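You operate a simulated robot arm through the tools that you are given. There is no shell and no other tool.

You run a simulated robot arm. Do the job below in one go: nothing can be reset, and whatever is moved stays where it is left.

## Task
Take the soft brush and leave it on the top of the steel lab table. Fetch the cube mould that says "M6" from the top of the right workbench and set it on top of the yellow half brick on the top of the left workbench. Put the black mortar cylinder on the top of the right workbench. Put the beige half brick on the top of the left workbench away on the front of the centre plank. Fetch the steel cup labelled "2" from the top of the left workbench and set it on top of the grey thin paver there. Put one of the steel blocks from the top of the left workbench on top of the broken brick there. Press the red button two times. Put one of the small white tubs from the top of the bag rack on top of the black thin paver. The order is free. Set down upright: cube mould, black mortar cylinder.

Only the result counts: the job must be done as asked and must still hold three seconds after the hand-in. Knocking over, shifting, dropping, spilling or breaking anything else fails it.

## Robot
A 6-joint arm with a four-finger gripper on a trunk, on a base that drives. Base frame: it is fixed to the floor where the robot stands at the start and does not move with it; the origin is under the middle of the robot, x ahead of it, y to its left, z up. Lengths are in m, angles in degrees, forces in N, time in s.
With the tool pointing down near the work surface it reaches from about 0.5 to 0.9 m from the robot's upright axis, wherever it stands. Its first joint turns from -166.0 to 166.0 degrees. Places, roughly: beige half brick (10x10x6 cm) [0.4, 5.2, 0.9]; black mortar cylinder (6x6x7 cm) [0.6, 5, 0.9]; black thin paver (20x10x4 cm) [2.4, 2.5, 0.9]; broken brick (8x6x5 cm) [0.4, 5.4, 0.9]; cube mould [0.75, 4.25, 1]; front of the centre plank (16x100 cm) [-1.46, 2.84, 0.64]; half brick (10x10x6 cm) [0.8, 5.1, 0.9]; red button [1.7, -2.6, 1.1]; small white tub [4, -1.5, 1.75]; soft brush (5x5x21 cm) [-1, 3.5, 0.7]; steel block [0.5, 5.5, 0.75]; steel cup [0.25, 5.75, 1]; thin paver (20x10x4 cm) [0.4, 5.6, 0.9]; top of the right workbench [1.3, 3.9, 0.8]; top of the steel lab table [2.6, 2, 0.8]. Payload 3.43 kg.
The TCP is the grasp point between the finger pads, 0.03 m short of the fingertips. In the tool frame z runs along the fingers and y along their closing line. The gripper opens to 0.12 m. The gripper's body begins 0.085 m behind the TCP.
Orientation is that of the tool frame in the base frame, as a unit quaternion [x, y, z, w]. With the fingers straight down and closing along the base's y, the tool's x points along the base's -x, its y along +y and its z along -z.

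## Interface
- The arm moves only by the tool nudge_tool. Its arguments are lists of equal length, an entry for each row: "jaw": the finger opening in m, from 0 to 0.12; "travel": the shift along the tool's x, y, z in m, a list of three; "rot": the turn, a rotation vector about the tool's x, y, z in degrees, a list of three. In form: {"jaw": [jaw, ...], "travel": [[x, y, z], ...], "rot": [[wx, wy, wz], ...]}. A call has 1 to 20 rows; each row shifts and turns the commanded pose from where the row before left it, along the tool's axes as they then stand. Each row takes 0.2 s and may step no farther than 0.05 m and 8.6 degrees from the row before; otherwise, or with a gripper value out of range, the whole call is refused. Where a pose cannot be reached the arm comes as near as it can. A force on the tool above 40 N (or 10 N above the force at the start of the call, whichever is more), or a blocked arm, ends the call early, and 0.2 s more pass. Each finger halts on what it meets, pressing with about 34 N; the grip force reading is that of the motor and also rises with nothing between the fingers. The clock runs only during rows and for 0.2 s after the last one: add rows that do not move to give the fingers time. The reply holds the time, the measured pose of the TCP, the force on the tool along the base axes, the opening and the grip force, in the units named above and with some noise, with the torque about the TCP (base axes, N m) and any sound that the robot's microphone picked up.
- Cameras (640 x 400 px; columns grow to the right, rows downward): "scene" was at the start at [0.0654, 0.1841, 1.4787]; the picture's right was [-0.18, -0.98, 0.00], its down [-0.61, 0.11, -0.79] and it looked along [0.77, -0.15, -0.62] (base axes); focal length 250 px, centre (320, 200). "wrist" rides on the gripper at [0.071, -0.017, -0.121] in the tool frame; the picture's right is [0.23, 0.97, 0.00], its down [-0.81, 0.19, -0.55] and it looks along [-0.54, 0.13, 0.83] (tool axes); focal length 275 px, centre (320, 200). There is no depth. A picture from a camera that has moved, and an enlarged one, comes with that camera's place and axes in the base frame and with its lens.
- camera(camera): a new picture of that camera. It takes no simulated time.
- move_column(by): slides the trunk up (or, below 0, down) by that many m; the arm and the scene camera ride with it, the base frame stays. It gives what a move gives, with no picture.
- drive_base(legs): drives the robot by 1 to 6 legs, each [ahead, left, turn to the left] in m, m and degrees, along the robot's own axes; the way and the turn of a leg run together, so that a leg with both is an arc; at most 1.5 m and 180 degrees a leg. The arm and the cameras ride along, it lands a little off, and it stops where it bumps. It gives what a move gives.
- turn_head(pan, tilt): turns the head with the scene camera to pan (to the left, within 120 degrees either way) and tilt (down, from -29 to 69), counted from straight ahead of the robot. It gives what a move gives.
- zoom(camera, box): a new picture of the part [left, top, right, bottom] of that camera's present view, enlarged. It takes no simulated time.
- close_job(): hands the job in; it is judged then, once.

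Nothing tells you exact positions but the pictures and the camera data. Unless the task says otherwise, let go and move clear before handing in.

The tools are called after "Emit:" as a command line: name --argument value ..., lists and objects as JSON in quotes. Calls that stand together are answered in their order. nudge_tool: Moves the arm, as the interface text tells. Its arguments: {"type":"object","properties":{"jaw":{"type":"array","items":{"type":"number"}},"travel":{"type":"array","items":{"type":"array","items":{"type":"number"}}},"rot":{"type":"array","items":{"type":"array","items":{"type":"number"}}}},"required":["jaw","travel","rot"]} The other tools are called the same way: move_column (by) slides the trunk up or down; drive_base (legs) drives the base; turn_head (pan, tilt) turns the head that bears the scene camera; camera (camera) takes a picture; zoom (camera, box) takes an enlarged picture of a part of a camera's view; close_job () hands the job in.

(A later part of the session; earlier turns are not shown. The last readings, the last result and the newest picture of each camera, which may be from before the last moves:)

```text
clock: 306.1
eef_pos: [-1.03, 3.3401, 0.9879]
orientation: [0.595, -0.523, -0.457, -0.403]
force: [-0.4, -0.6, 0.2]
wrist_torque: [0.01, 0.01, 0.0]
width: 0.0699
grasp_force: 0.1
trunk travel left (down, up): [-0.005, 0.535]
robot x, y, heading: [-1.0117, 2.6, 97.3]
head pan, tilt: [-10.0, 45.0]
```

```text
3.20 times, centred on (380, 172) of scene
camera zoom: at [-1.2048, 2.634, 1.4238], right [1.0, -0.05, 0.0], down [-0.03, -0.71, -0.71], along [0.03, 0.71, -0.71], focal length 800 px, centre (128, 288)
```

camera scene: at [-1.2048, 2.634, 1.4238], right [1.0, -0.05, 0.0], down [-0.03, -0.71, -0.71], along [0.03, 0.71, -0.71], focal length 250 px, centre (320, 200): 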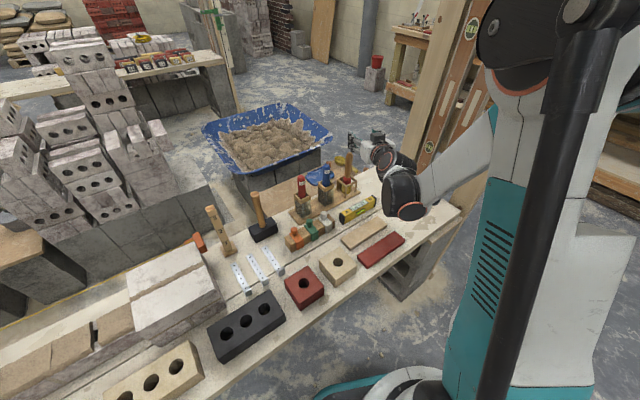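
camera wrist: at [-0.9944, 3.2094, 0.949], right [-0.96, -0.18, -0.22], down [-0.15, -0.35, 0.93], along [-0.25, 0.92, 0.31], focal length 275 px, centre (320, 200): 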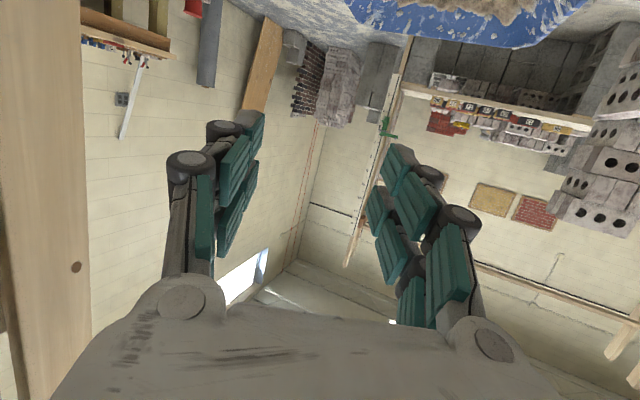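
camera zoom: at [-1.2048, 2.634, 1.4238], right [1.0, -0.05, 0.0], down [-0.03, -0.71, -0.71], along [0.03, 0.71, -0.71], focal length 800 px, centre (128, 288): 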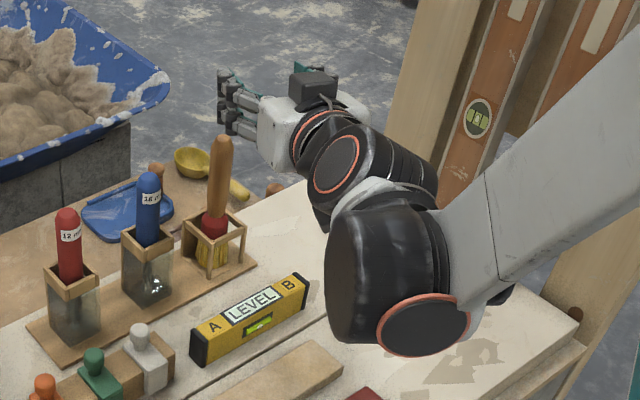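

Emit:
nudge_tool --jaw '[0.07, 0.07, 0.07]' --travel '[[0.0406, 0, 0.01087], [0.0406, 0, 0.01087], [0.0406, 0, 0.01087]]' --rot '[[0, 0, 0], [0, 0, 0], [0, 0, 0]]'

Emit:
zoom --camera "scene" --box '[260, 100, 500, 250]'

Emit:
camera --camera "wrist"

```text
clock: 306.9
eef_pos: [-1.0322, 3.3509, 0.8657]
orientation: [0.596, -0.524, -0.457, -0.402]
force: [-0.8, 0.1, -0.7]
wrist_torque: [-0.03, -0.03, -0.01]
width: 0.0698
grasp_force: 0.0
out of reach, approached as far as the arm can: row 3
trunk travel left (down, up): [-0.005, 0.535]
robot x, y, heading: [-1.0138, 2.596, 97.0]
head pan, tilt: [-10.0, 45.0]
```

```text
2.67 times, centred on (380, 175) of scene
camera zoom: at [-1.2048, 2.634, 1.4239], right [1.0, -0.05, 0.0], down [-0.03, -0.71, -0.71], along [0.03, 0.71, -0.71], focal length 667 px, centre (160, 267)
```

zoom: 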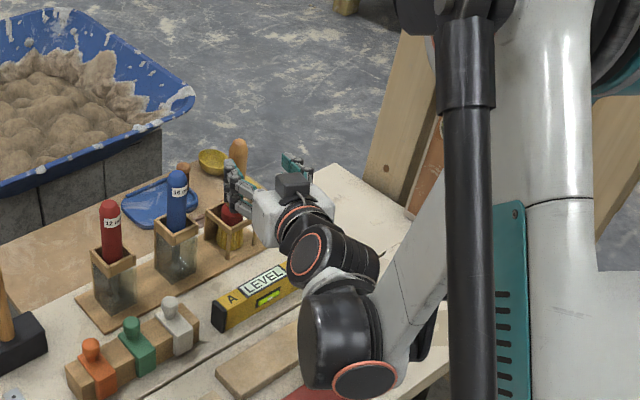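

```text
taken
camera wrist: at [-0.9976, 3.22, 0.828], right [-0.96, -0.19, -0.22], down [-0.15, -0.35, 0.93], along [-0.25, 0.92, 0.3], focal length 275 px, centre (320, 200)
```

wrist: 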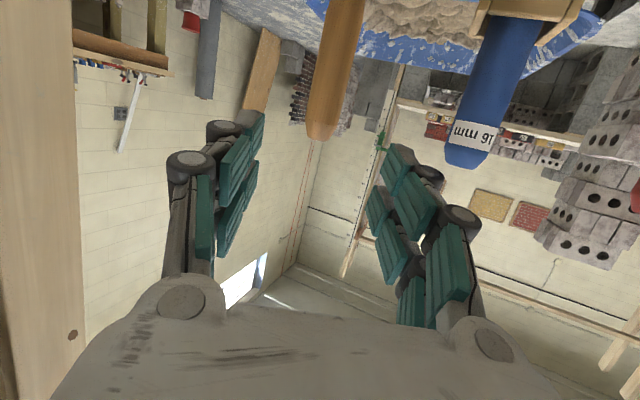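

Emit:
nudge_tool --jaw '[0.07]' --travel '[[-0.0104, 0, 0.0386]]' --rot '[[0, 0, 0]]'

Emit:
nudge_tool --jaw '[0.07]' --travel '[[0.0193, 0, 0.0052]]' --rot '[[0, 0, 0]]'

Emit:
zoom --camera "scene" --box '[260, 100, 500, 250]'

Emit:
camera --camera "wrist"

```text
clock: 307.3
eef_pos: [-1.0373, 3.3901, 0.8659]
orientation: [0.597, -0.522, -0.458, -0.401]
force: [0.1, -0.7, 0.1]
wrist_torque: [-0.03, 0.03, -0.02]
width: 0.0701
grasp_force: 0.1
trunk travel left (down, up): [-0.005, 0.535]
robot x, y, heading: [-1.0104, 2.5957, 97.4]
head pan, tilt: [-10.0, 45.0]
```

```text
clock: 307.7
eef_pos: [-1.0345, 3.3881, 0.8479]
orientation: [0.596, -0.523, -0.458, -0.403]
force: [0.6, -0.8, -0.2]
wrist_torque: [-0.05, -0.04, 0.0]
width: 0.07
grasp_force: 0.0
trunk travel left (down, up): [-0.005, 0.535]
robot x, y, heading: [-1.0115, 2.5922, 97.2]
head pan, tilt: [-10.0, 45.0]
```

```text
2.67 times, centred on (380, 175) of scene
camera zoom: at [-1.2048, 2.6337, 1.4238], right [1.0, -0.05, 0.0], down [-0.03, -0.71, -0.71], along [0.03, 0.71, -0.71], focal length 667 px, centre (160, 267)
```

zoom: 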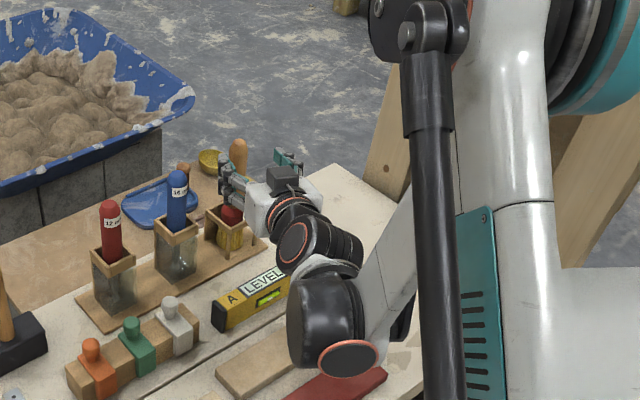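

```text
taken
camera wrist: at [-1.0003, 3.2582, 0.8097], right [-0.96, -0.18, -0.22], down [-0.15, -0.35, 0.93], along [-0.25, 0.92, 0.31], focal length 275 px, centre (320, 200)
```

wrist: 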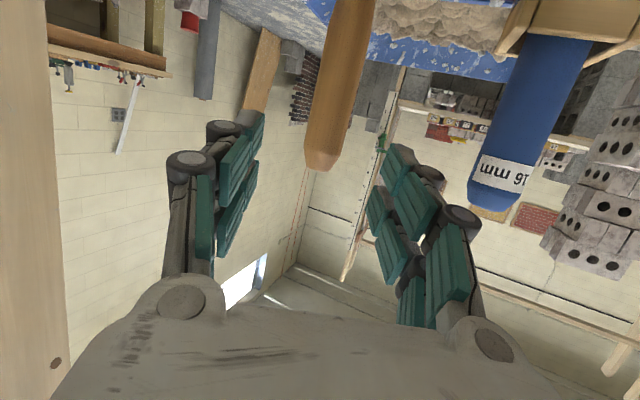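

Emit:
nudge_tool --jaw '[0.06, 0.056]' --travel '[[0.0036, 0.003, 0.0407], [0.0036, 0.003, 0.0407]]' --rot '[[0, 0, 0], [0, 0, 0]]'

Emit:
zoom --camera "scene" --box '[260, 100, 460, 225]'

Emit:
camera --camera "wrist"

```text
clock: 308.3
eef_pos: [-1.0514, 3.4654, 0.8193]
orientation: [0.596, -0.523, -0.457, -0.403]
force: [0.0, -0.4, 0.7]
wrist_torque: [-0.04, 0.0, 0.02]
width: 0.0561
grasp_force: 0.0
trunk travel left (down, up): [-0.005, 0.535]
robot x, y, heading: [-1.0154, 2.5987, 97.2]
head pan, tilt: [-10.0, 45.0]
```

```text
3.20 times, centred on (360, 162) of scene
camera zoom: at [-1.2047, 2.6338, 1.4238], right [1.0, -0.05, 0.0], down [-0.03, -0.71, -0.71], along [0.03, 0.71, -0.71], focal length 800 px, centre (192, 320)
```

zoom: 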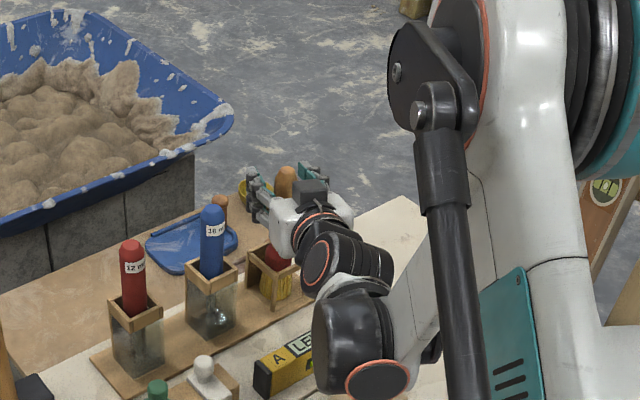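

```text
taken
camera wrist: at [-1.0162, 3.3339, 0.7821], right [-0.96, -0.18, -0.22], down [-0.15, -0.35, 0.93], along [-0.25, 0.92, 0.31], focal length 275 px, centre (320, 200)
```

wrist: 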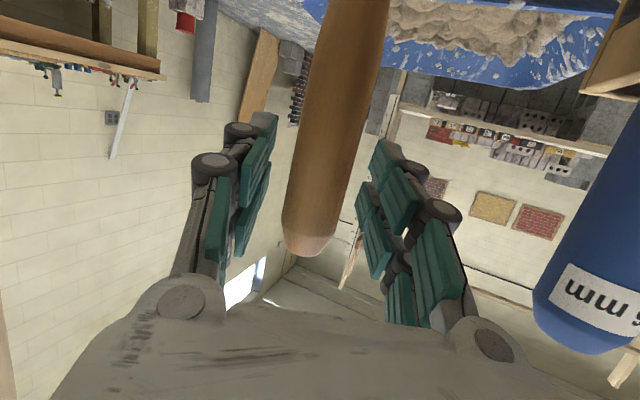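

The handle is centred between the fingers. I'll close on it.

Emit:
nudge_tool --jaw '[0.045, 0.035, 0.025, 0.015, 0.01, 0.01]' --travel '[[0, 0, -0.004], [0, 0, 0], [0, 0, 0], [0, 0, 0], [0, 0, 0], [0, 0, 0]]' --rot '[[0, 0, 0], [0, 0, 0], [0, 0, 0], [0, 0, 0], [0, 0, 0], [0, 0, 0]]'

Emit:
camera --camera "wrist"

Emit:
zoom --camera "scene" --box '[300, 130, 400, 195]'

```text
clock: 309.7
eef_pos: [-1.0488, 3.4602, 0.8219]
orientation: [0.596, -0.523, -0.458, -0.402]
force: [-0.1, 0.3, 0.7]
wrist_torque: [0.02, -0.01, 0.05]
width: 0.0269
grasp_force: 34.4
trunk travel left (down, up): [-0.005, 0.535]
robot x, y, heading: [-1.0135, 2.6026, 97.4]
head pan, tilt: [-10.0, 45.0]
```

```text
taken
camera wrist: at [-1.0144, 3.3297, 0.7828], right [-0.96, -0.18, -0.22], down [-0.15, -0.35, 0.93], along [-0.25, 0.92, 0.31], focal length 275 px, centre (320, 200)
```

wrist: 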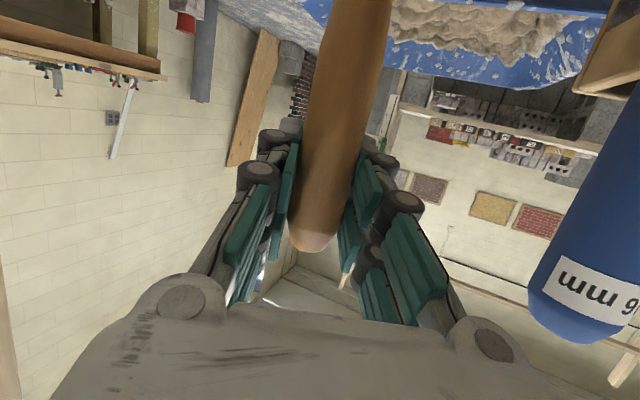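

```text
6.15 times, centred on (350, 162) of scene
camera zoom: at [-1.2048, 2.6342, 1.4239], right [1.0, -0.05, 0.0], down [-0.03, -0.71, -0.71], along [0.03, 0.71, -0.71], focal length 1538 px, centre (135, 431)
```

zoom: 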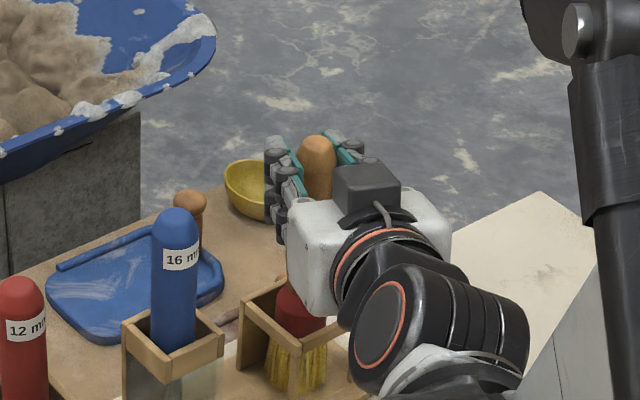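

Emit:
nudge_tool --jaw '[0.01, 0.01, 0.01]' --travel '[[-0.0097, 0, -0.0026], [-0.0193, 0, -0.0052], [-0.029, 0, -0.0078]]' --rot '[[0, 0, 0], [0, 0, 0], [0, 0, 0]]'

Emit:
zoom --camera "scene" --box '[280, 110, 420, 200]'

```text
clock: 310.5
eef_pos: [-1.0503, 3.4597, 0.8839]
orientation: [0.596, -0.522, -0.458, -0.402]
force: [0.6, 0.2, -1.3]
wrist_torque: [0.02, 0.0, 0.04]
width: 0.0268
grasp_force: 34.0
trunk travel left (down, up): [-0.005, 0.535]
robot x, y, heading: [-1.0143, 2.5933, 97.0]
head pan, tilt: [-10.0, 45.0]
```

```text
4.44 times, centred on (350, 155) of scene
camera zoom: at [-1.2048, 2.6344, 1.4239], right [1.0, -0.05, 0.0], down [-0.03, -0.71, -0.71], along [0.03, 0.71, -0.71], focal length 1111 px, centre (187, 400)
```

zoom: 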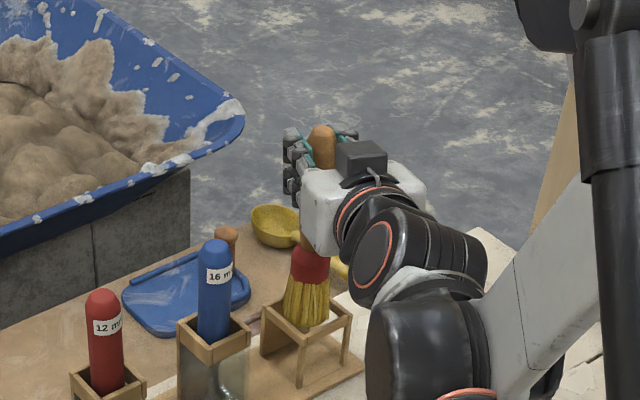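

The brush is coming out of the holder cleanly. I'll continue lifting, then back away.

Emit:
nudge_tool --jaw '[0.01, 0.01, 0.01, 0.01, 0.01]' --travel '[[-0.0435, 0, -0.01165], [-0.0435, 0, -0.01165], [-0.0435, 0, -0.01165], [-0.0435, 0, -0.01165], [-0.0435, 0, -0.01165]]' --rot '[[0, 0, 0], [0, 0, 0], [0, 0, 0], [0, 0, 0], [0, 0, 0]]'

Emit:
camera --camera "scene"

```text
clock: 311.7
eef_pos: [-1.0494, 3.4603, 1.1065]
orientation: [0.596, -0.523, -0.457, -0.403]
force: [0.7, -0.4, -1.9]
wrist_torque: [-0.01, 0.0, 0.01]
width: 0.0271
grasp_force: 33.8
trunk travel left (down, up): [-0.005, 0.535]
robot x, y, heading: [-1.0129, 2.599, 97.4]
head pan, tilt: [-10.0, 45.0]
```

```text
taken
camera scene: at [-1.2048, 2.6342, 1.4239], right [1.0, -0.05, 0.0], down [-0.03, -0.71, -0.71], along [0.03, 0.71, -0.71], focal length 250 px, centre (320, 200)
```

scene: 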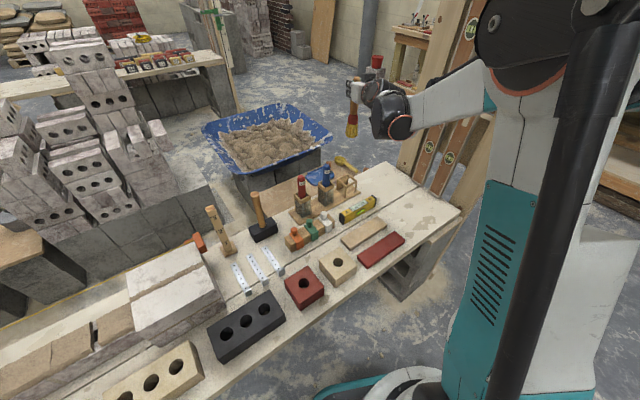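

Emit:
nudge_tool --jaw '[0.01, 0.01, 0.01]' --travel '[[0.0104, 0, -0.0386], [0.0104, 0, -0.0386], [0.0104, 0, -0.0386]]' --rot '[[0, 0, 0], [0, 0, 0], [0, 0, 0]]'

Emit:
drive_base --legs '[[-0.509, -0.395, 0], [0, 0, -64]]'

Emit:
turn_head --pan 0 --tilt 25

Emit:
camera --camera "scene"

```text
clock: 312.5
eef_pos: [-1.0334, 3.3404, 1.1057]
orientation: [0.596, -0.522, -0.458, -0.402]
force: [0.0, -0.3, -2.2]
wrist_torque: [-0.04, -0.01, -0.01]
width: 0.0267
grasp_force: 33.6
trunk travel left (down, up): [-0.005, 0.535]
robot x, y, heading: [-1.0145, 2.5968, 97.0]
head pan, tilt: [-10.0, 45.0]
```

```text
clock: 318.8
eef_pos: [0.0909, 2.5013, 1.1065]
orientation: [-0.237, 0.756, 0.182, 0.582]
force: [-0.1, -0.1, -1.6]
wrist_torque: [0.01, -0.02, 0.0]
width: 0.027
grasp_force: 33.7
trunk travel left (down, up): [-0.005, 0.535]
robot x, y, heading: [-0.5552, 2.1421, 35.2]
head pan, tilt: [-10.0, 45.0]
```

```text
clock: 319.7
eef_pos: [0.0913, 2.5025, 1.1067]
orientation: [-0.238, 0.756, 0.182, 0.581]
force: [0.6, -0.4, -1.3]
wrist_torque: [0.03, -0.02, -0.02]
width: 0.0265
grasp_force: 34.6
trunk travel left (down, up): [-0.005, 0.535]
robot x, y, heading: [-0.5619, 2.1438, 34.8]
head pan, tilt: [0.0, 25.0]
```

```text
taken
camera scene: at [-0.6139, 2.3459, 1.4544], right [0.57, -0.82, 0.0], down [-0.35, -0.24, -0.91], along [0.74, 0.52, -0.42], focal length 250 px, centre (320, 200)
```

scene: 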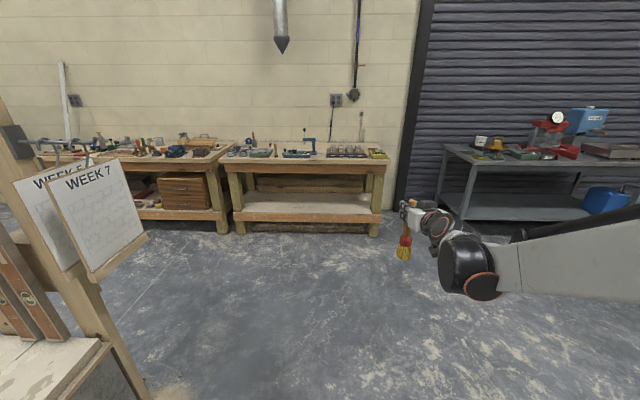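

Emit:
drive_base --legs '[[1.27, 0, -1.7], [0, -1.0, 0], [0, -0.85, 0]]'

Emit:
turn_head --pan 0 --tilt 30

Emit:
camera --camera "scene"

```text
clock: 335.1
eef_pos: [2.1767, 1.609, 1.1067]
orientation: [-0.219, 0.762, 0.168, 0.586]
force: [-0.4, -0.6, -2.1]
wrist_torque: [0.02, 0.02, -0.01]
width: 0.0268
grasp_force: 34.4
trunk travel left (down, up): [-0.005, 0.535]
robot x, y, heading: [1.5076, 1.28, 32.3]
head pan, tilt: [0.0, 25.0]
```

```text
clock: 335.8
eef_pos: [2.177, 1.609, 1.1062]
orientation: [-0.218, 0.762, 0.167, 0.586]
force: [0.1, 0.4, -1.1]
wrist_torque: [0.0, 0.05, 0.01]
width: 0.0267
grasp_force: 33.8
trunk travel left (down, up): [-0.005, 0.535]
robot x, y, heading: [1.5086, 1.284, 31.9]
head pan, tilt: [0.0, 30.0]
```

```text
taken
camera scene: at [1.4637, 1.488, 1.4465], right [0.53, -0.85, 0.0], down [-0.42, -0.26, -0.87], along [0.74, 0.46, -0.5], focal length 250 px, centre (320, 200)
```

scene: 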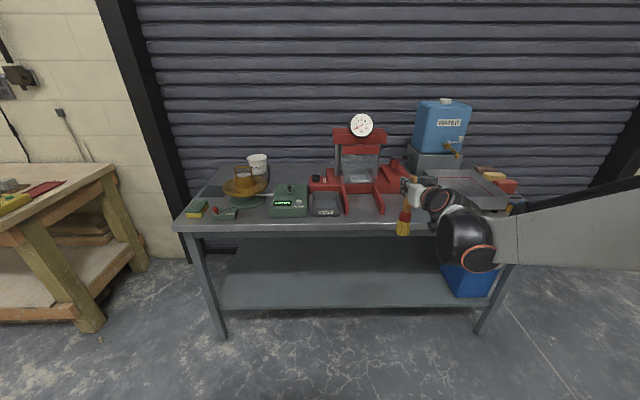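

I'll raise the trunk for a better view of free space on the lab table, and turn the tool upright so that the brush becomes nearly horizontal.

Emit:
move_column --by 0.35

Emit:
nudge_tool --jaw '[0.01, 0.01, 0.01, 0.01, 0.01, 0.01, 0.01, 0.01, 0.01]' --travel '[[0, 0, 0], [0, 0, 0], [0, 0, 0], [0, 0, 0], [0, 0, 0], [0, 0, 0], [0, 0, 0], [0, 0, 0], [0, 0, 0]]' --rot '[[0, 8.34, 0], [0, 8.34, 0], [0, 8.34, 0], [0, 8.34, 0], [0, 8.34, 0], [0, 8.34, 0], [0, 8.34, 0], [0, 8.34, 0], [0, 8.34, 0]]'

Emit:
turn_head --pan 0 --tilt 42

Emit:
camera --camera "scene"

Emit:
camera --camera "wrist"

```text
clock: 339.2
eef_pos: [2.1775, 1.6091, 1.4559]
orientation: [-0.218, 0.762, 0.167, 0.586]
force: [0.0, 0.0, -1.9]
wrist_torque: [0.02, -0.01, -0.02]
width: 0.0268
grasp_force: 34.1
trunk travel left (down, up): [-0.355, 0.185]
robot x, y, heading: [1.51, 1.2823, 31.8]
head pan, tilt: [0.0, 30.0]
```

```text
clock: 341.2
eef_pos: [2.1772, 1.6103, 1.4559]
orientation: [-0.275, 0.961, -0.001, -0.001]
force: [0.2, 0.8, -1.7]
wrist_torque: [0.03, -0.06, 0.02]
width: 0.0269
grasp_force: 34.2
trunk travel left (down, up): [-0.355, 0.185]
robot x, y, heading: [1.5058, 1.2818, 31.6]
head pan, tilt: [0.0, 30.0]
```

```text
clock: 341.9
eef_pos: [2.1768, 1.6095, 1.4562]
orientation: [-0.275, 0.961, 0.0, 0.0]
force: [0.4, 1.1, -1.9]
wrist_torque: [0.03, -0.06, 0.0]
width: 0.0268
grasp_force: 33.8
trunk travel left (down, up): [-0.355, 0.185]
robot x, y, heading: [1.5081, 1.2818, 31.8]
head pan, tilt: [0.0, 42.0]
```

```text
taken
camera scene: at [1.4585, 1.4847, 1.7782], right [0.53, -0.85, 0.0], down [-0.57, -0.35, -0.74], along [0.63, 0.39, -0.67], focal length 250 px, centre (320, 200)
```

scene: 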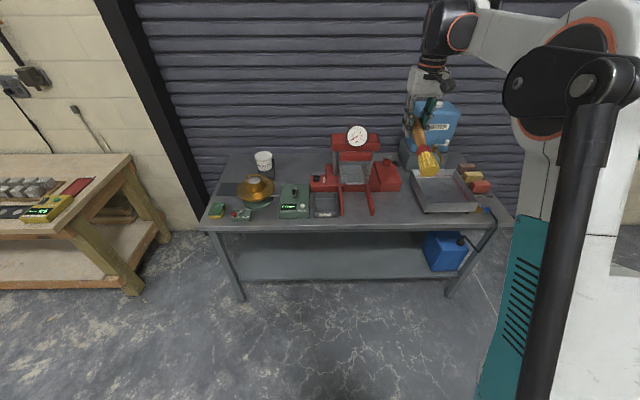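

```text
taken
camera wrist: at [2.126, 1.5579, 1.5773], right [-0.71, 0.7, 0.0], down [0.59, 0.59, 0.55], along [0.39, 0.39, -0.83], focal length 275 px, centre (320, 200)
```

wrist: 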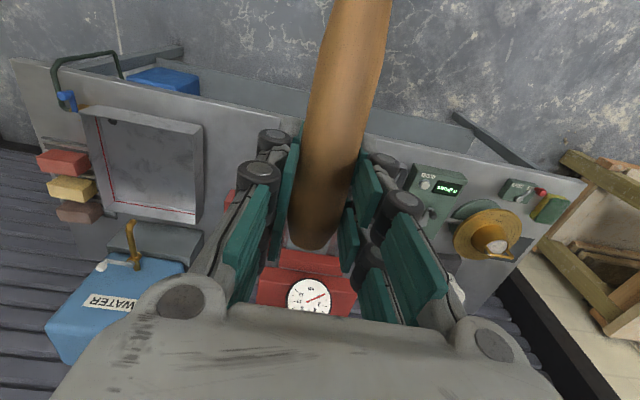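

Emit:
zoom --camera "scene" --box '[200, 110, 500, 250]'

Emit:
zoom --camera "scene" --box '[320, 120, 480, 240]'

```text
2.13 times, centred on (350, 180) of scene
camera zoom: at [1.4585, 1.4847, 1.7782], right [0.53, -0.85, 0.0], down [-0.57, -0.35, -0.74], along [0.63, 0.39, -0.67], focal length 533 px, centre (256, 243)
```

zoom: 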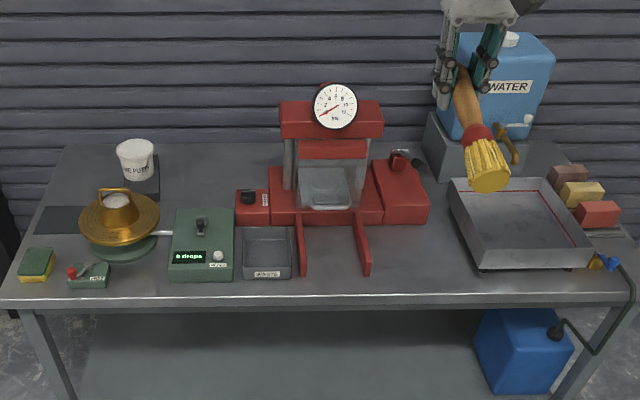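

```text
3.33 times, centred on (400, 180) of scene
camera zoom: at [1.4585, 1.4847, 1.7782], right [0.53, -0.85, 0.0], down [-0.57, -0.35, -0.74], along [0.63, 0.39, -0.67], focal length 833 px, centre (53, 267)
```

zoom: 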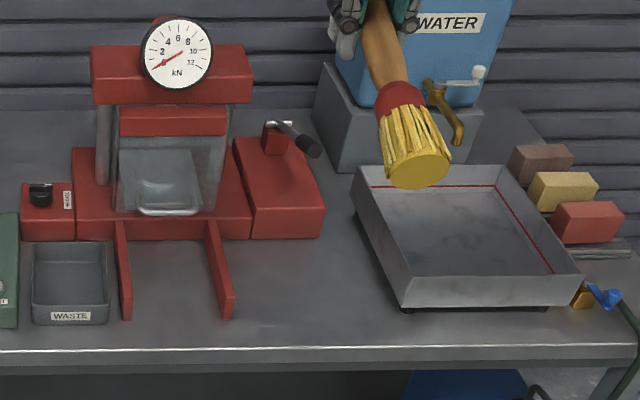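

The free patch between the press's right arm and the sink, near the front edge, will take the brush. I'll drive closer, then set the yaw and tilt so the brush lies level.

Emit:
drive_base --legs '[[0.355, -0.1, 1.2]]'

Emit:
nudge_tool --jaw '[0.01, 0.01, 0.01, 0.01, 0.01, 0.01, 0.01]' --travel '[[0, 0, 0], [0, 0, 0], [0, 0, 0], [0, 0, 0], [0, 0, 0], [0, 0, 0], [0, 0, 0]]' --rot '[[0, 0, -8.0], [0, 0, -8.0], [0, 0, -8.0], [0, 0, -8.0], [0, 0, -8.0], [0, 5.5, 0], [0, 5.5, 0]]'

Emit:
turn_head --pan -5 --tilt 50

Emit:
camera --camera "scene"

Emit:
camera --camera "wrist"

```text
clock: 344.2
eef_pos: [2.5149, 1.7248, 1.4568]
orientation: [-0.284, 0.959, 0.0, -0.001]
force: [0.6, -0.1, -2.0]
wrist_torque: [0.02, -0.03, -0.04]
width: 0.0268
grasp_force: 34.0
trunk travel left (down, up): [-0.355, 0.185]
robot x, y, heading: [1.8517, 1.3859, 33.1]
head pan, tilt: [0.0, 42.0]
```

```text
clock: 345.8
eef_pos: [2.5154, 1.7234, 1.4593]
orientation: [-0.594, 0.799, -0.058, -0.078]
force: [0.2, 0.8, -1.3]
wrist_torque: [0.07, -0.03, 0.01]
width: 0.0265
grasp_force: 33.9
trunk travel left (down, up): [-0.355, 0.185]
robot x, y, heading: [1.8534, 1.3832, 32.9]
head pan, tilt: [0.0, 42.0]
```

```text
clock: 346.5
eef_pos: [2.5147, 1.7233, 1.4591]
orientation: [-0.593, 0.799, -0.059, -0.076]
force: [-0.3, 0.0, -1.5]
wrist_torque: [0.1, -0.03, 0.01]
width: 0.027
grasp_force: 34.3
trunk travel left (down, up): [-0.355, 0.185]
robot x, y, heading: [1.8521, 1.3813, 33.1]
head pan, tilt: [-5.0, 50.0]
```

```text
taken
camera scene: at [1.7968, 1.5752, 1.767], right [0.47, -0.88, 0.0], down [-0.68, -0.36, -0.64], along [0.57, 0.3, -0.77], focal length 250 px, centre (320, 200)
```

scene: 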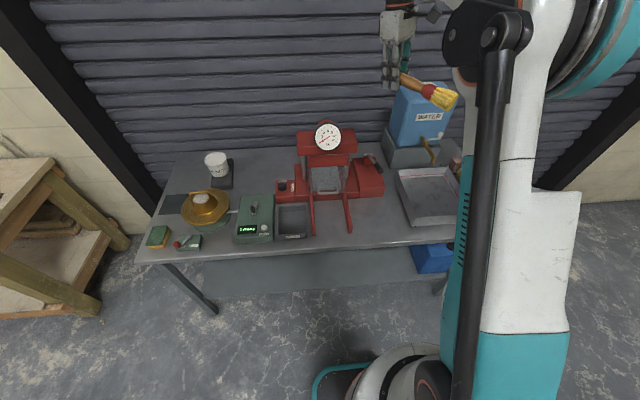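

```text
taken
camera wrist: at [2.5177, 1.6739, 1.5899], right [-1.0, 0.07, 0.04], down [0.08, 0.92, 0.39], along [-0.01, 0.39, -0.92], focal length 275 px, centre (320, 200)
```

wrist: 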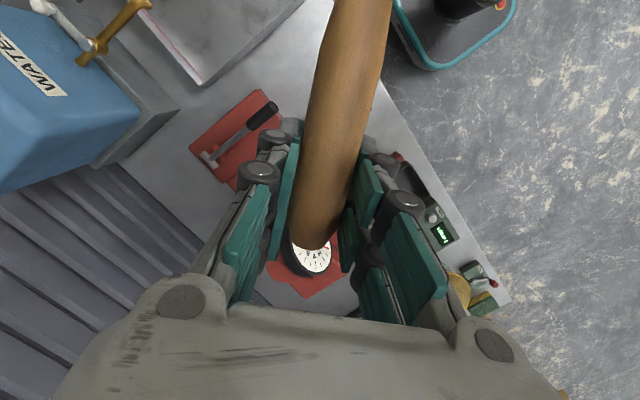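

Emit:
nudge_tool --jaw '[0.01, 0.01, 0.01, 0.01, 0.01, 0.01]' --travel '[[0.0007, -0.02, 0], [-0.0086, 0, 0.0441], [-0.0086, 0, 0.0441], [-0.0086, 0, 0.0441], [-0.0086, 0, 0.0441], [-0.0086, 0, 0.0441]]' --rot '[[0, 0, 0], [0, 0, 0], [0, 0, 0], [0, 0, 0], [0, 0, 0], [0, 0, 0]]'

Emit:
camera --camera "scene"

Emit:
camera --camera "wrist"

```text
clock: 347.9
eef_pos: [2.5326, 1.7189, 1.2317]
orientation: [-0.592, 0.8, -0.058, -0.077]
force: [0.3, 0.0, -1.7]
wrist_torque: [0.07, -0.03, 0.0]
width: 0.0267
grasp_force: 34.1
trunk travel left (down, up): [-0.355, 0.185]
robot x, y, heading: [1.855, 1.3818, 33.1]
head pan, tilt: [-5.0, 50.0]
```

```text
taken
camera scene: at [1.7973, 1.5756, 1.7669], right [0.47, -0.88, 0.0], down [-0.68, -0.36, -0.64], along [0.57, 0.3, -0.77], focal length 250 px, centre (320, 200)
```

scene: 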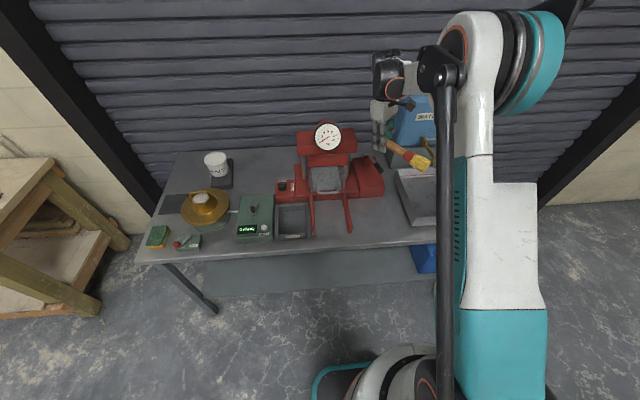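

```text
taken
camera wrist: at [2.5351, 1.6682, 1.3631], right [-1.0, 0.07, 0.04], down [0.08, 0.92, 0.39], along [-0.01, 0.39, -0.92], focal length 275 px, centre (320, 200)
```

wrist: 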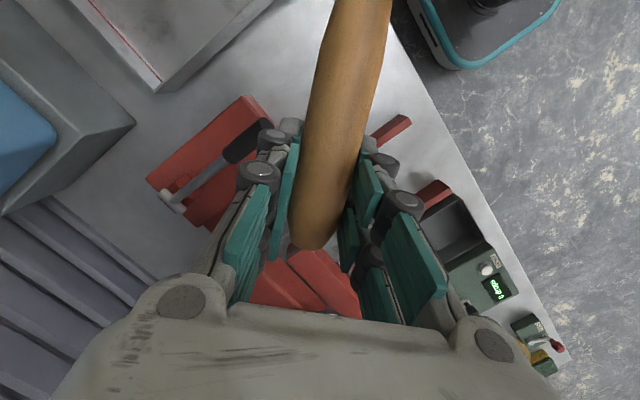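

The press's black lever is close to where the gripper would come down, so I'll change the plan: hold the handle end nearer the front edge and turn the brush so its bristles point to the back right.

Emit:
nudge_tool --jaw '[0.01, 0.01, 0.01, 0.01, 0.01]' --travel '[[0.0253, 0.0262, 0.0048], [0.0253, 0.0262, 0.0048], [0.0253, 0.0262, 0.0048], [0, 0, 0], [0, 0, 0]]' --rot '[[0, 0, 0], [0, 0, 0], [0, 0, 0], [0, -5.5, 0], [0, -5.5, 0]]'

Emit:
nudge_tool --jaw '[0.01, 0.01, 0.01, 0.01, 0.01, 0.01, 0.01, 0.01, 0.01, 0.01, 0.01, 0.01]' --travel '[[0, 0, 0], [0, 0, 0], [0, 0, 0], [0, 0, 0], [0, 0, 0], [0, 0, 0], [0, 0, 0], [0, 0, 0], [0, 0, 0], [0, 0, 0], [0, 0, 0], [0, 0, 0]]' --rot '[[0, 0, -7.9], [0, 0, -7.9], [0, 0, -7.9], [0, 0, -7.9], [0, 0, -7.9], [0, 0, -7.9], [0, 0, -7.9], [0, 0, -7.9], [0, 0, -7.9], [0, 0, -7.9], [0, 0, -7.9], [0, 0, -7.9]]'

Emit:
camera --camera "scene"

Emit:
camera --camera "wrist"

```text
clock: 349.1
eef_pos: [2.437, 1.665, 1.2332]
orientation: [-0.596, 0.803, 0.0, 0.001]
force: [-0.2, 0.3, -1.4]
wrist_torque: [0.14, -0.06, -0.02]
width: 0.0267
grasp_force: 34.2
trunk travel left (down, up): [-0.355, 0.185]
robot x, y, heading: [1.8564, 1.3818, 33.0]
head pan, tilt: [-5.0, 50.0]
```

```text
clock: 351.7
eef_pos: [2.4367, 1.6658, 1.2329]
orientation: [0.995, -0.102, 0.001, 0.001]
force: [-0.5, 0.2, -1.3]
wrist_torque: [0.05, 0.11, -0.03]
width: 0.0267
grasp_force: 33.7
trunk travel left (down, up): [-0.355, 0.185]
robot x, y, heading: [1.8486, 1.3825, 33.0]
head pan, tilt: [-5.0, 50.0]
```

```text
taken
camera scene: at [1.7967, 1.5751, 1.7669], right [0.47, -0.88, 0.0], down [-0.68, -0.36, -0.64], along [0.57, 0.3, -0.77], focal length 250 px, centre (320, 200)
```

scene: 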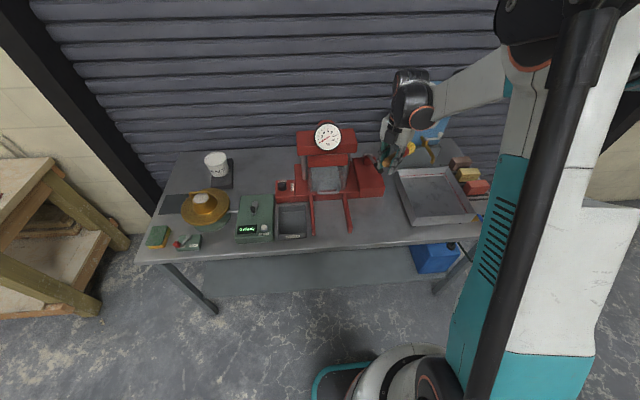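

```text
taken
camera wrist: at [2.5103, 1.6681, 1.3533], right [0.02, -1.0, 0.0], down [-0.83, -0.02, 0.55], along [-0.55, -0.01, -0.83], focal length 275 px, centre (320, 200)
```

wrist: 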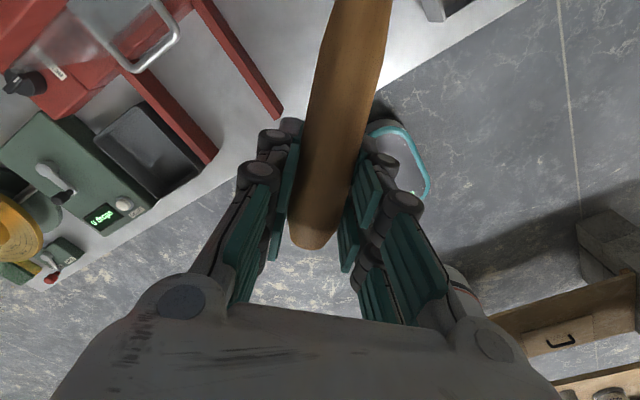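

Emit:
nudge_tool --jaw '[0.01, 0.01, 0.01, 0.01, 0.01, 0.01]' --travel '[[0, 0, 0], [0, 0, 0], [-0.0086, 0, 0.0441], [-0.0086, 0, 0.0441], [-0.0086, 0, 0.0441], [-0.0086, 0, 0.0441]]' --rot '[[0, 5.5, 0], [0, 5.5, 0], [0, 0, 0], [0, 0, 0], [0, 0, 0], [0, 0, 0]]'

Emit:
camera --camera "scene"

Emit:
zoom --camera "scene" --box '[290, 110, 490, 250]'

Emit:
camera --camera "wrist"

```text
clock: 353.1
eef_pos: [2.4358, 1.6649, 1.0527]
orientation: [0.99, -0.105, 0.096, 0.011]
force: [-0.1, -0.1, -0.6]
wrist_torque: [0.02, 0.1, 0.01]
width: 0.0268
grasp_force: 34.2
trunk travel left (down, up): [-0.355, 0.185]
robot x, y, heading: [1.8554, 1.3825, 33.1]
head pan, tilt: [-5.0, 50.0]
```

```text
taken
camera scene: at [1.7975, 1.5756, 1.7669], right [0.47, -0.88, 0.0], down [-0.68, -0.36, -0.64], along [0.57, 0.3, -0.77], focal length 250 px, centre (320, 200)
```

scene: 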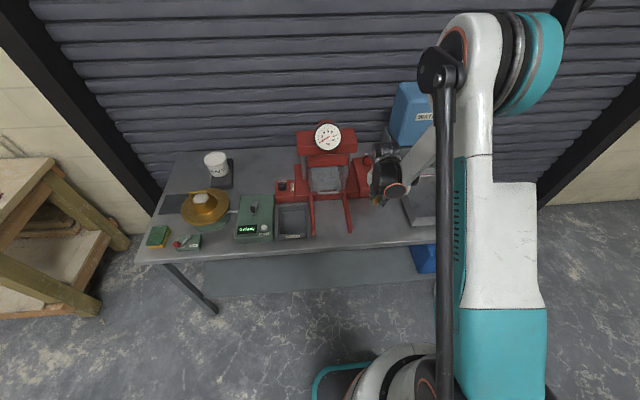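

```text
2.86 times, centred on (390, 180) of scene
camera zoom: at [1.7975, 1.5756, 1.7669], right [0.47, -0.88, 0.0], down [-0.68, -0.36, -0.64], along [0.57, 0.3, -0.77], focal length 714 px, centre (120, 257)
```

zoom: 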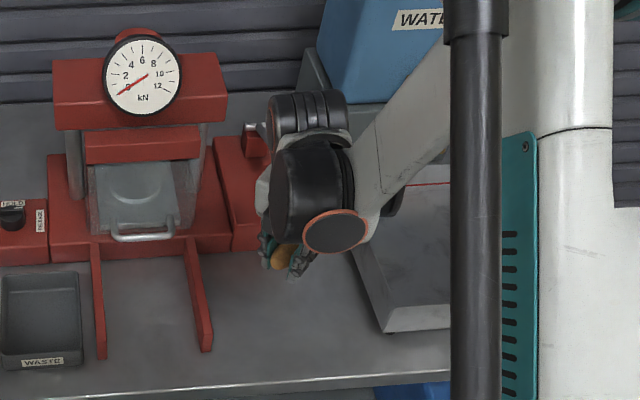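

```text
taken
camera wrist: at [2.4857, 1.6727, 1.1847], right [0.02, -1.0, 0.04], down [-0.92, 0.0, 0.39], along [-0.39, -0.05, -0.92], focal length 275 px, centre (320, 200)
```

wrist: 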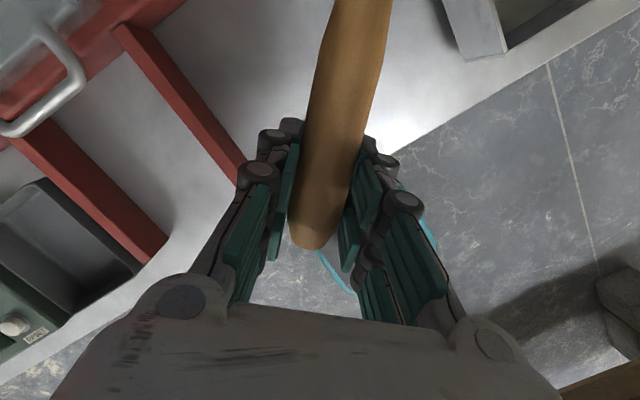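

Emit:
nudge_tool --jaw '[0.01, 0.01, 0.01]' --travel '[[-0.0076, 0, 0.0392], [-0.0076, 0, 0.0392], [-0.0057, 0, 0.0294]]' --rot '[[0, 0, 0], [0, 0, 0], [0, 0, 0]]'

Emit:
turn_head --pan -20 --tilt 48

Emit:
camera --camera "scene"

Emit:
camera --camera "wrist"

```text
clock: 353.9
eef_pos: [2.4382, 1.6681, 0.9437]
orientation: [0.99, -0.105, 0.096, 0.01]
force: [0.5, -1.0, -0.7]
wrist_torque: [0.04, 0.1, 0.0]
width: 0.0266
grasp_force: 34.0
trunk travel left (down, up): [-0.355, 0.185]
robot x, y, heading: [1.8532, 1.3798, 33.0]
head pan, tilt: [-5.0, 50.0]
```

```text
clock: 354.7
eef_pos: [2.4387, 1.6674, 0.9442]
orientation: [0.99, -0.105, 0.096, 0.01]
force: [-0.3, 1.2, -1.2]
wrist_torque: [-0.02, 0.06, 0.0]
width: 0.0267
grasp_force: 34.0
trunk travel left (down, up): [-0.355, 0.185]
robot x, y, heading: [1.8557, 1.3798, 33.1]
head pan, tilt: [-20.0, 48.0]
```

```text
taken
camera scene: at [1.8054, 1.5567, 1.7697], right [0.23, -0.97, 0.0], down [-0.72, -0.17, -0.67], along [0.65, 0.15, -0.74], focal length 250 px, centre (320, 200)
```

scene: 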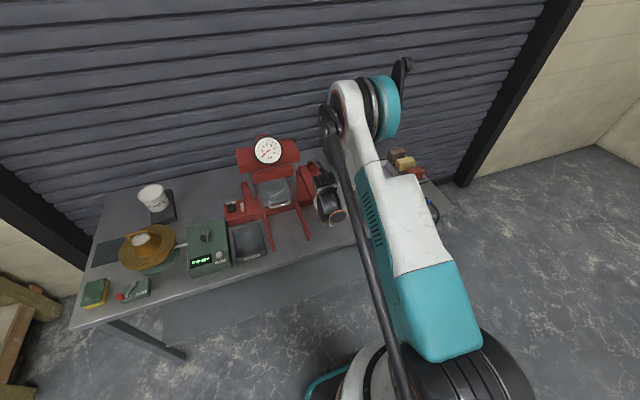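

```text
taken
camera wrist: at [2.4878, 1.6748, 1.076], right [0.02, -1.0, 0.04], down [-0.92, 0.0, 0.39], along [-0.39, -0.05, -0.92], focal length 275 px, centre (320, 200)
```

wrist: 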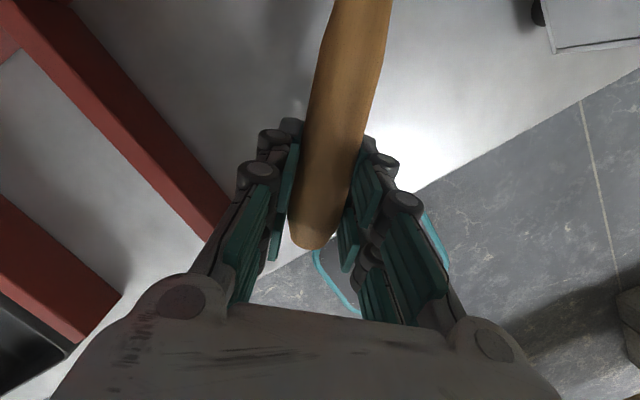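

Emit:
zoom --camera "scene" --box '[240, 130, 360, 260]'

```text
3.08 times, centred on (300, 195) of scene
camera zoom: at [1.8054, 1.5567, 1.7697], right [0.23, -0.97, 0.0], down [-0.72, -0.17, -0.67], along [0.65, 0.15, -0.74], focal length 769 px, centre (382, 215)
```

zoom: 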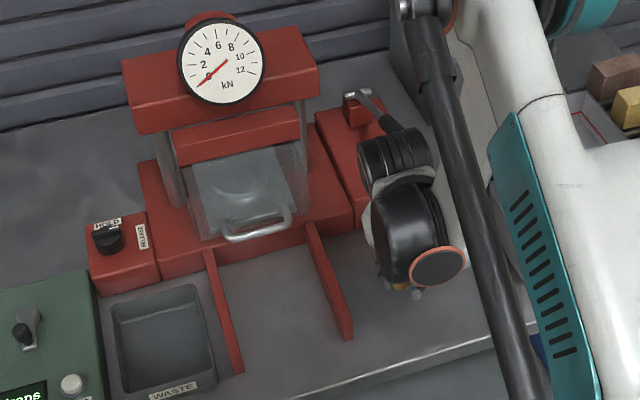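

Emit:
nudge_tool --jaw '[0.01, 0.01]' --travel '[[-0.0042, 0, 0.0216], [-0.0042, 0, 0.0216]]' --rot '[[0, 0, 0], [0, 0, 0]]'

Emit:
nudge_tool --jaw '[0.01, 0.01]' --travel '[[-0.001, 0, 0.0049], [-0.001, 0, 0.0049]]' --rot '[[0, 0, 0], [0, 0, 0]]'

Emit:
camera --camera "wrist"

Emit:
zoom --camera "scene" --box '[240, 130, 360, 260]'

```text
clock: 355.3
eef_pos: [2.4382, 1.6696, 0.9005]
orientation: [0.99, -0.105, 0.096, 0.01]
force: [0.2, 0.2, -1.3]
wrist_torque: [0.02, 0.08, 0.0]
width: 0.0268
grasp_force: 33.9
trunk travel left (down, up): [-0.355, 0.185]
robot x, y, heading: [1.8543, 1.3809, 33.0]
head pan, tilt: [-20.0, 48.0]
```

```text
clock: 355.9
eef_pos: [2.4385, 1.6667, 0.8913]
orientation: [0.99, -0.104, 0.097, 0.01]
force: [-0.3, -1.6, -0.5]
wrist_torque: [0.03, 0.14, -0.01]
width: 0.0269
grasp_force: 33.8
trunk travel left (down, up): [-0.355, 0.185]
robot x, y, heading: [1.8506, 1.383, 33.0]
head pan, tilt: [-20.0, 48.0]
```

```text
taken
camera wrist: at [2.4878, 1.6744, 1.0226], right [0.02, -1.0, 0.04], down [-0.92, 0.0, 0.39], along [-0.39, -0.05, -0.92], focal length 275 px, centre (320, 200)
```

wrist: 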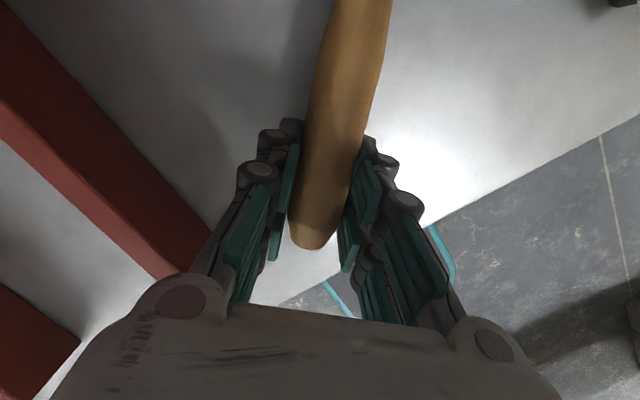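

```text
3.08 times, centred on (300, 195) of scene
camera zoom: at [1.8056, 1.5567, 1.7697], right [0.23, -0.97, 0.0], down [-0.72, -0.17, -0.67], along [0.65, 0.15, -0.74], focal length 769 px, centre (382, 215)
```

zoom: 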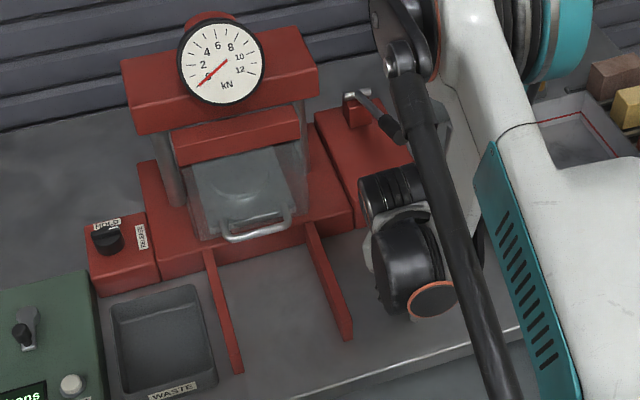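

Emit:
nudge_tool --jaw '[0.01, 0.01]' --travel '[[-0.0006, 0, 0.0029], [-0.0004, 0, 0.002]]' --rot '[[0, 0, 0], [0, 0, 0]]'

Emit:
nudge_tool --jaw '[0.01, 0.01]' --travel '[[-0.0004, 0, 0.002], [-0.0004, 0, 0.002]]' --rot '[[0, 0, 0], [0, 0, 0]]'

```text
clock: 356.5
eef_pos: [2.4361, 1.6673, 0.8844]
orientation: [0.99, -0.105, 0.096, 0.01]
force: [0.2, 0.0, -0.9]
wrist_torque: [0.02, 0.08, 0.01]
width: 0.027
grasp_force: 33.8
trunk travel left (down, up): [-0.355, 0.185]
robot x, y, heading: [1.8566, 1.3793, 32.9]
head pan, tilt: [-20.0, 48.0]
```

```text
clock: 357.3
eef_pos: [2.4373, 1.6677, 0.8843]
orientation: [0.99, -0.104, 0.097, 0.01]
force: [-0.4, 0.2, 24.1]
wrist_torque: [0.19, 0.5, 0.02]
width: 0.027
grasp_force: 34.1
trunk travel left (down, up): [-0.355, 0.185]
robot x, y, heading: [1.8557, 1.3841, 33.0]
head pan, tilt: [-20.0, 48.0]
stopped in row 2: the force on the tool passed its limit at 42 N (the readings are from after the stop); the commanded pose is now the measured one
```

Contact with the table. I'll back off 2 mm, release the brush gently and lift away.

Emit:
nudge_tool --jaw '[0.01, 0.028, 0.032, 0.04, 0.05, 0.05]' --travel '[[0.0004, 0, -0.002], [0, 0, 0], [0, 0, 0], [0, 0, 0], [0, 0, 0], [0, 0, 0]]' --rot '[[0, 0, 0], [0, 0, 0], [0, 0, 0], [0, 0, 0], [0, 0, 0], [0, 0, 0]]'

Emit:
camera --camera "wrist"

Emit:
zoom --camera "scene" --box '[240, 130, 360, 260]'

```text
clock: 358.7
eef_pos: [2.439, 1.6676, 0.8838]
orientation: [0.99, -0.105, 0.095, 0.011]
force: [0.6, -0.7, 2.4]
wrist_torque: [0.02, 0.02, 0.02]
width: 0.0501
grasp_force: 0.0
trunk travel left (down, up): [-0.355, 0.185]
robot x, y, heading: [1.851, 1.3839, 33.2]
head pan, tilt: [-20.0, 48.0]
```

```text
taken
camera wrist: at [2.4887, 1.6749, 1.0149], right [0.02, -1.0, 0.05], down [-0.92, 0.0, 0.39], along [-0.39, -0.05, -0.92], focal length 275 px, centre (320, 200)
```

wrist: 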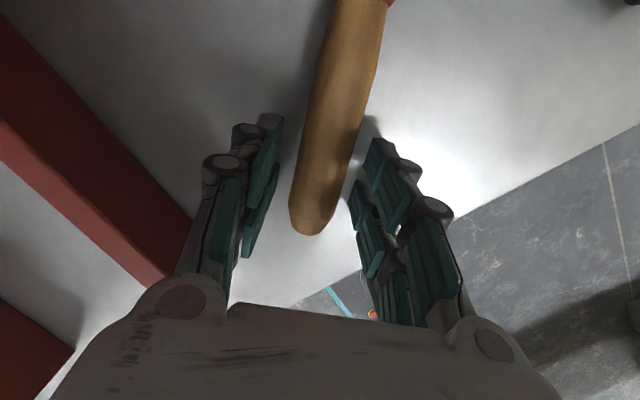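

```text
3.08 times, centred on (300, 195) of scene
camera zoom: at [1.8054, 1.5565, 1.7697], right [0.23, -0.97, 0.0], down [-0.72, -0.17, -0.67], along [0.65, 0.15, -0.74], focal length 769 px, centre (382, 215)
```

zoom: 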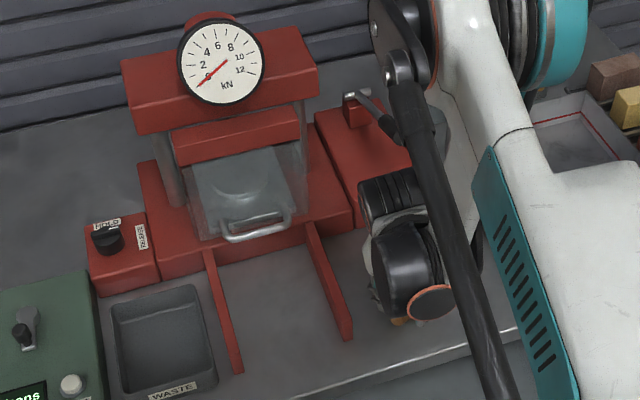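

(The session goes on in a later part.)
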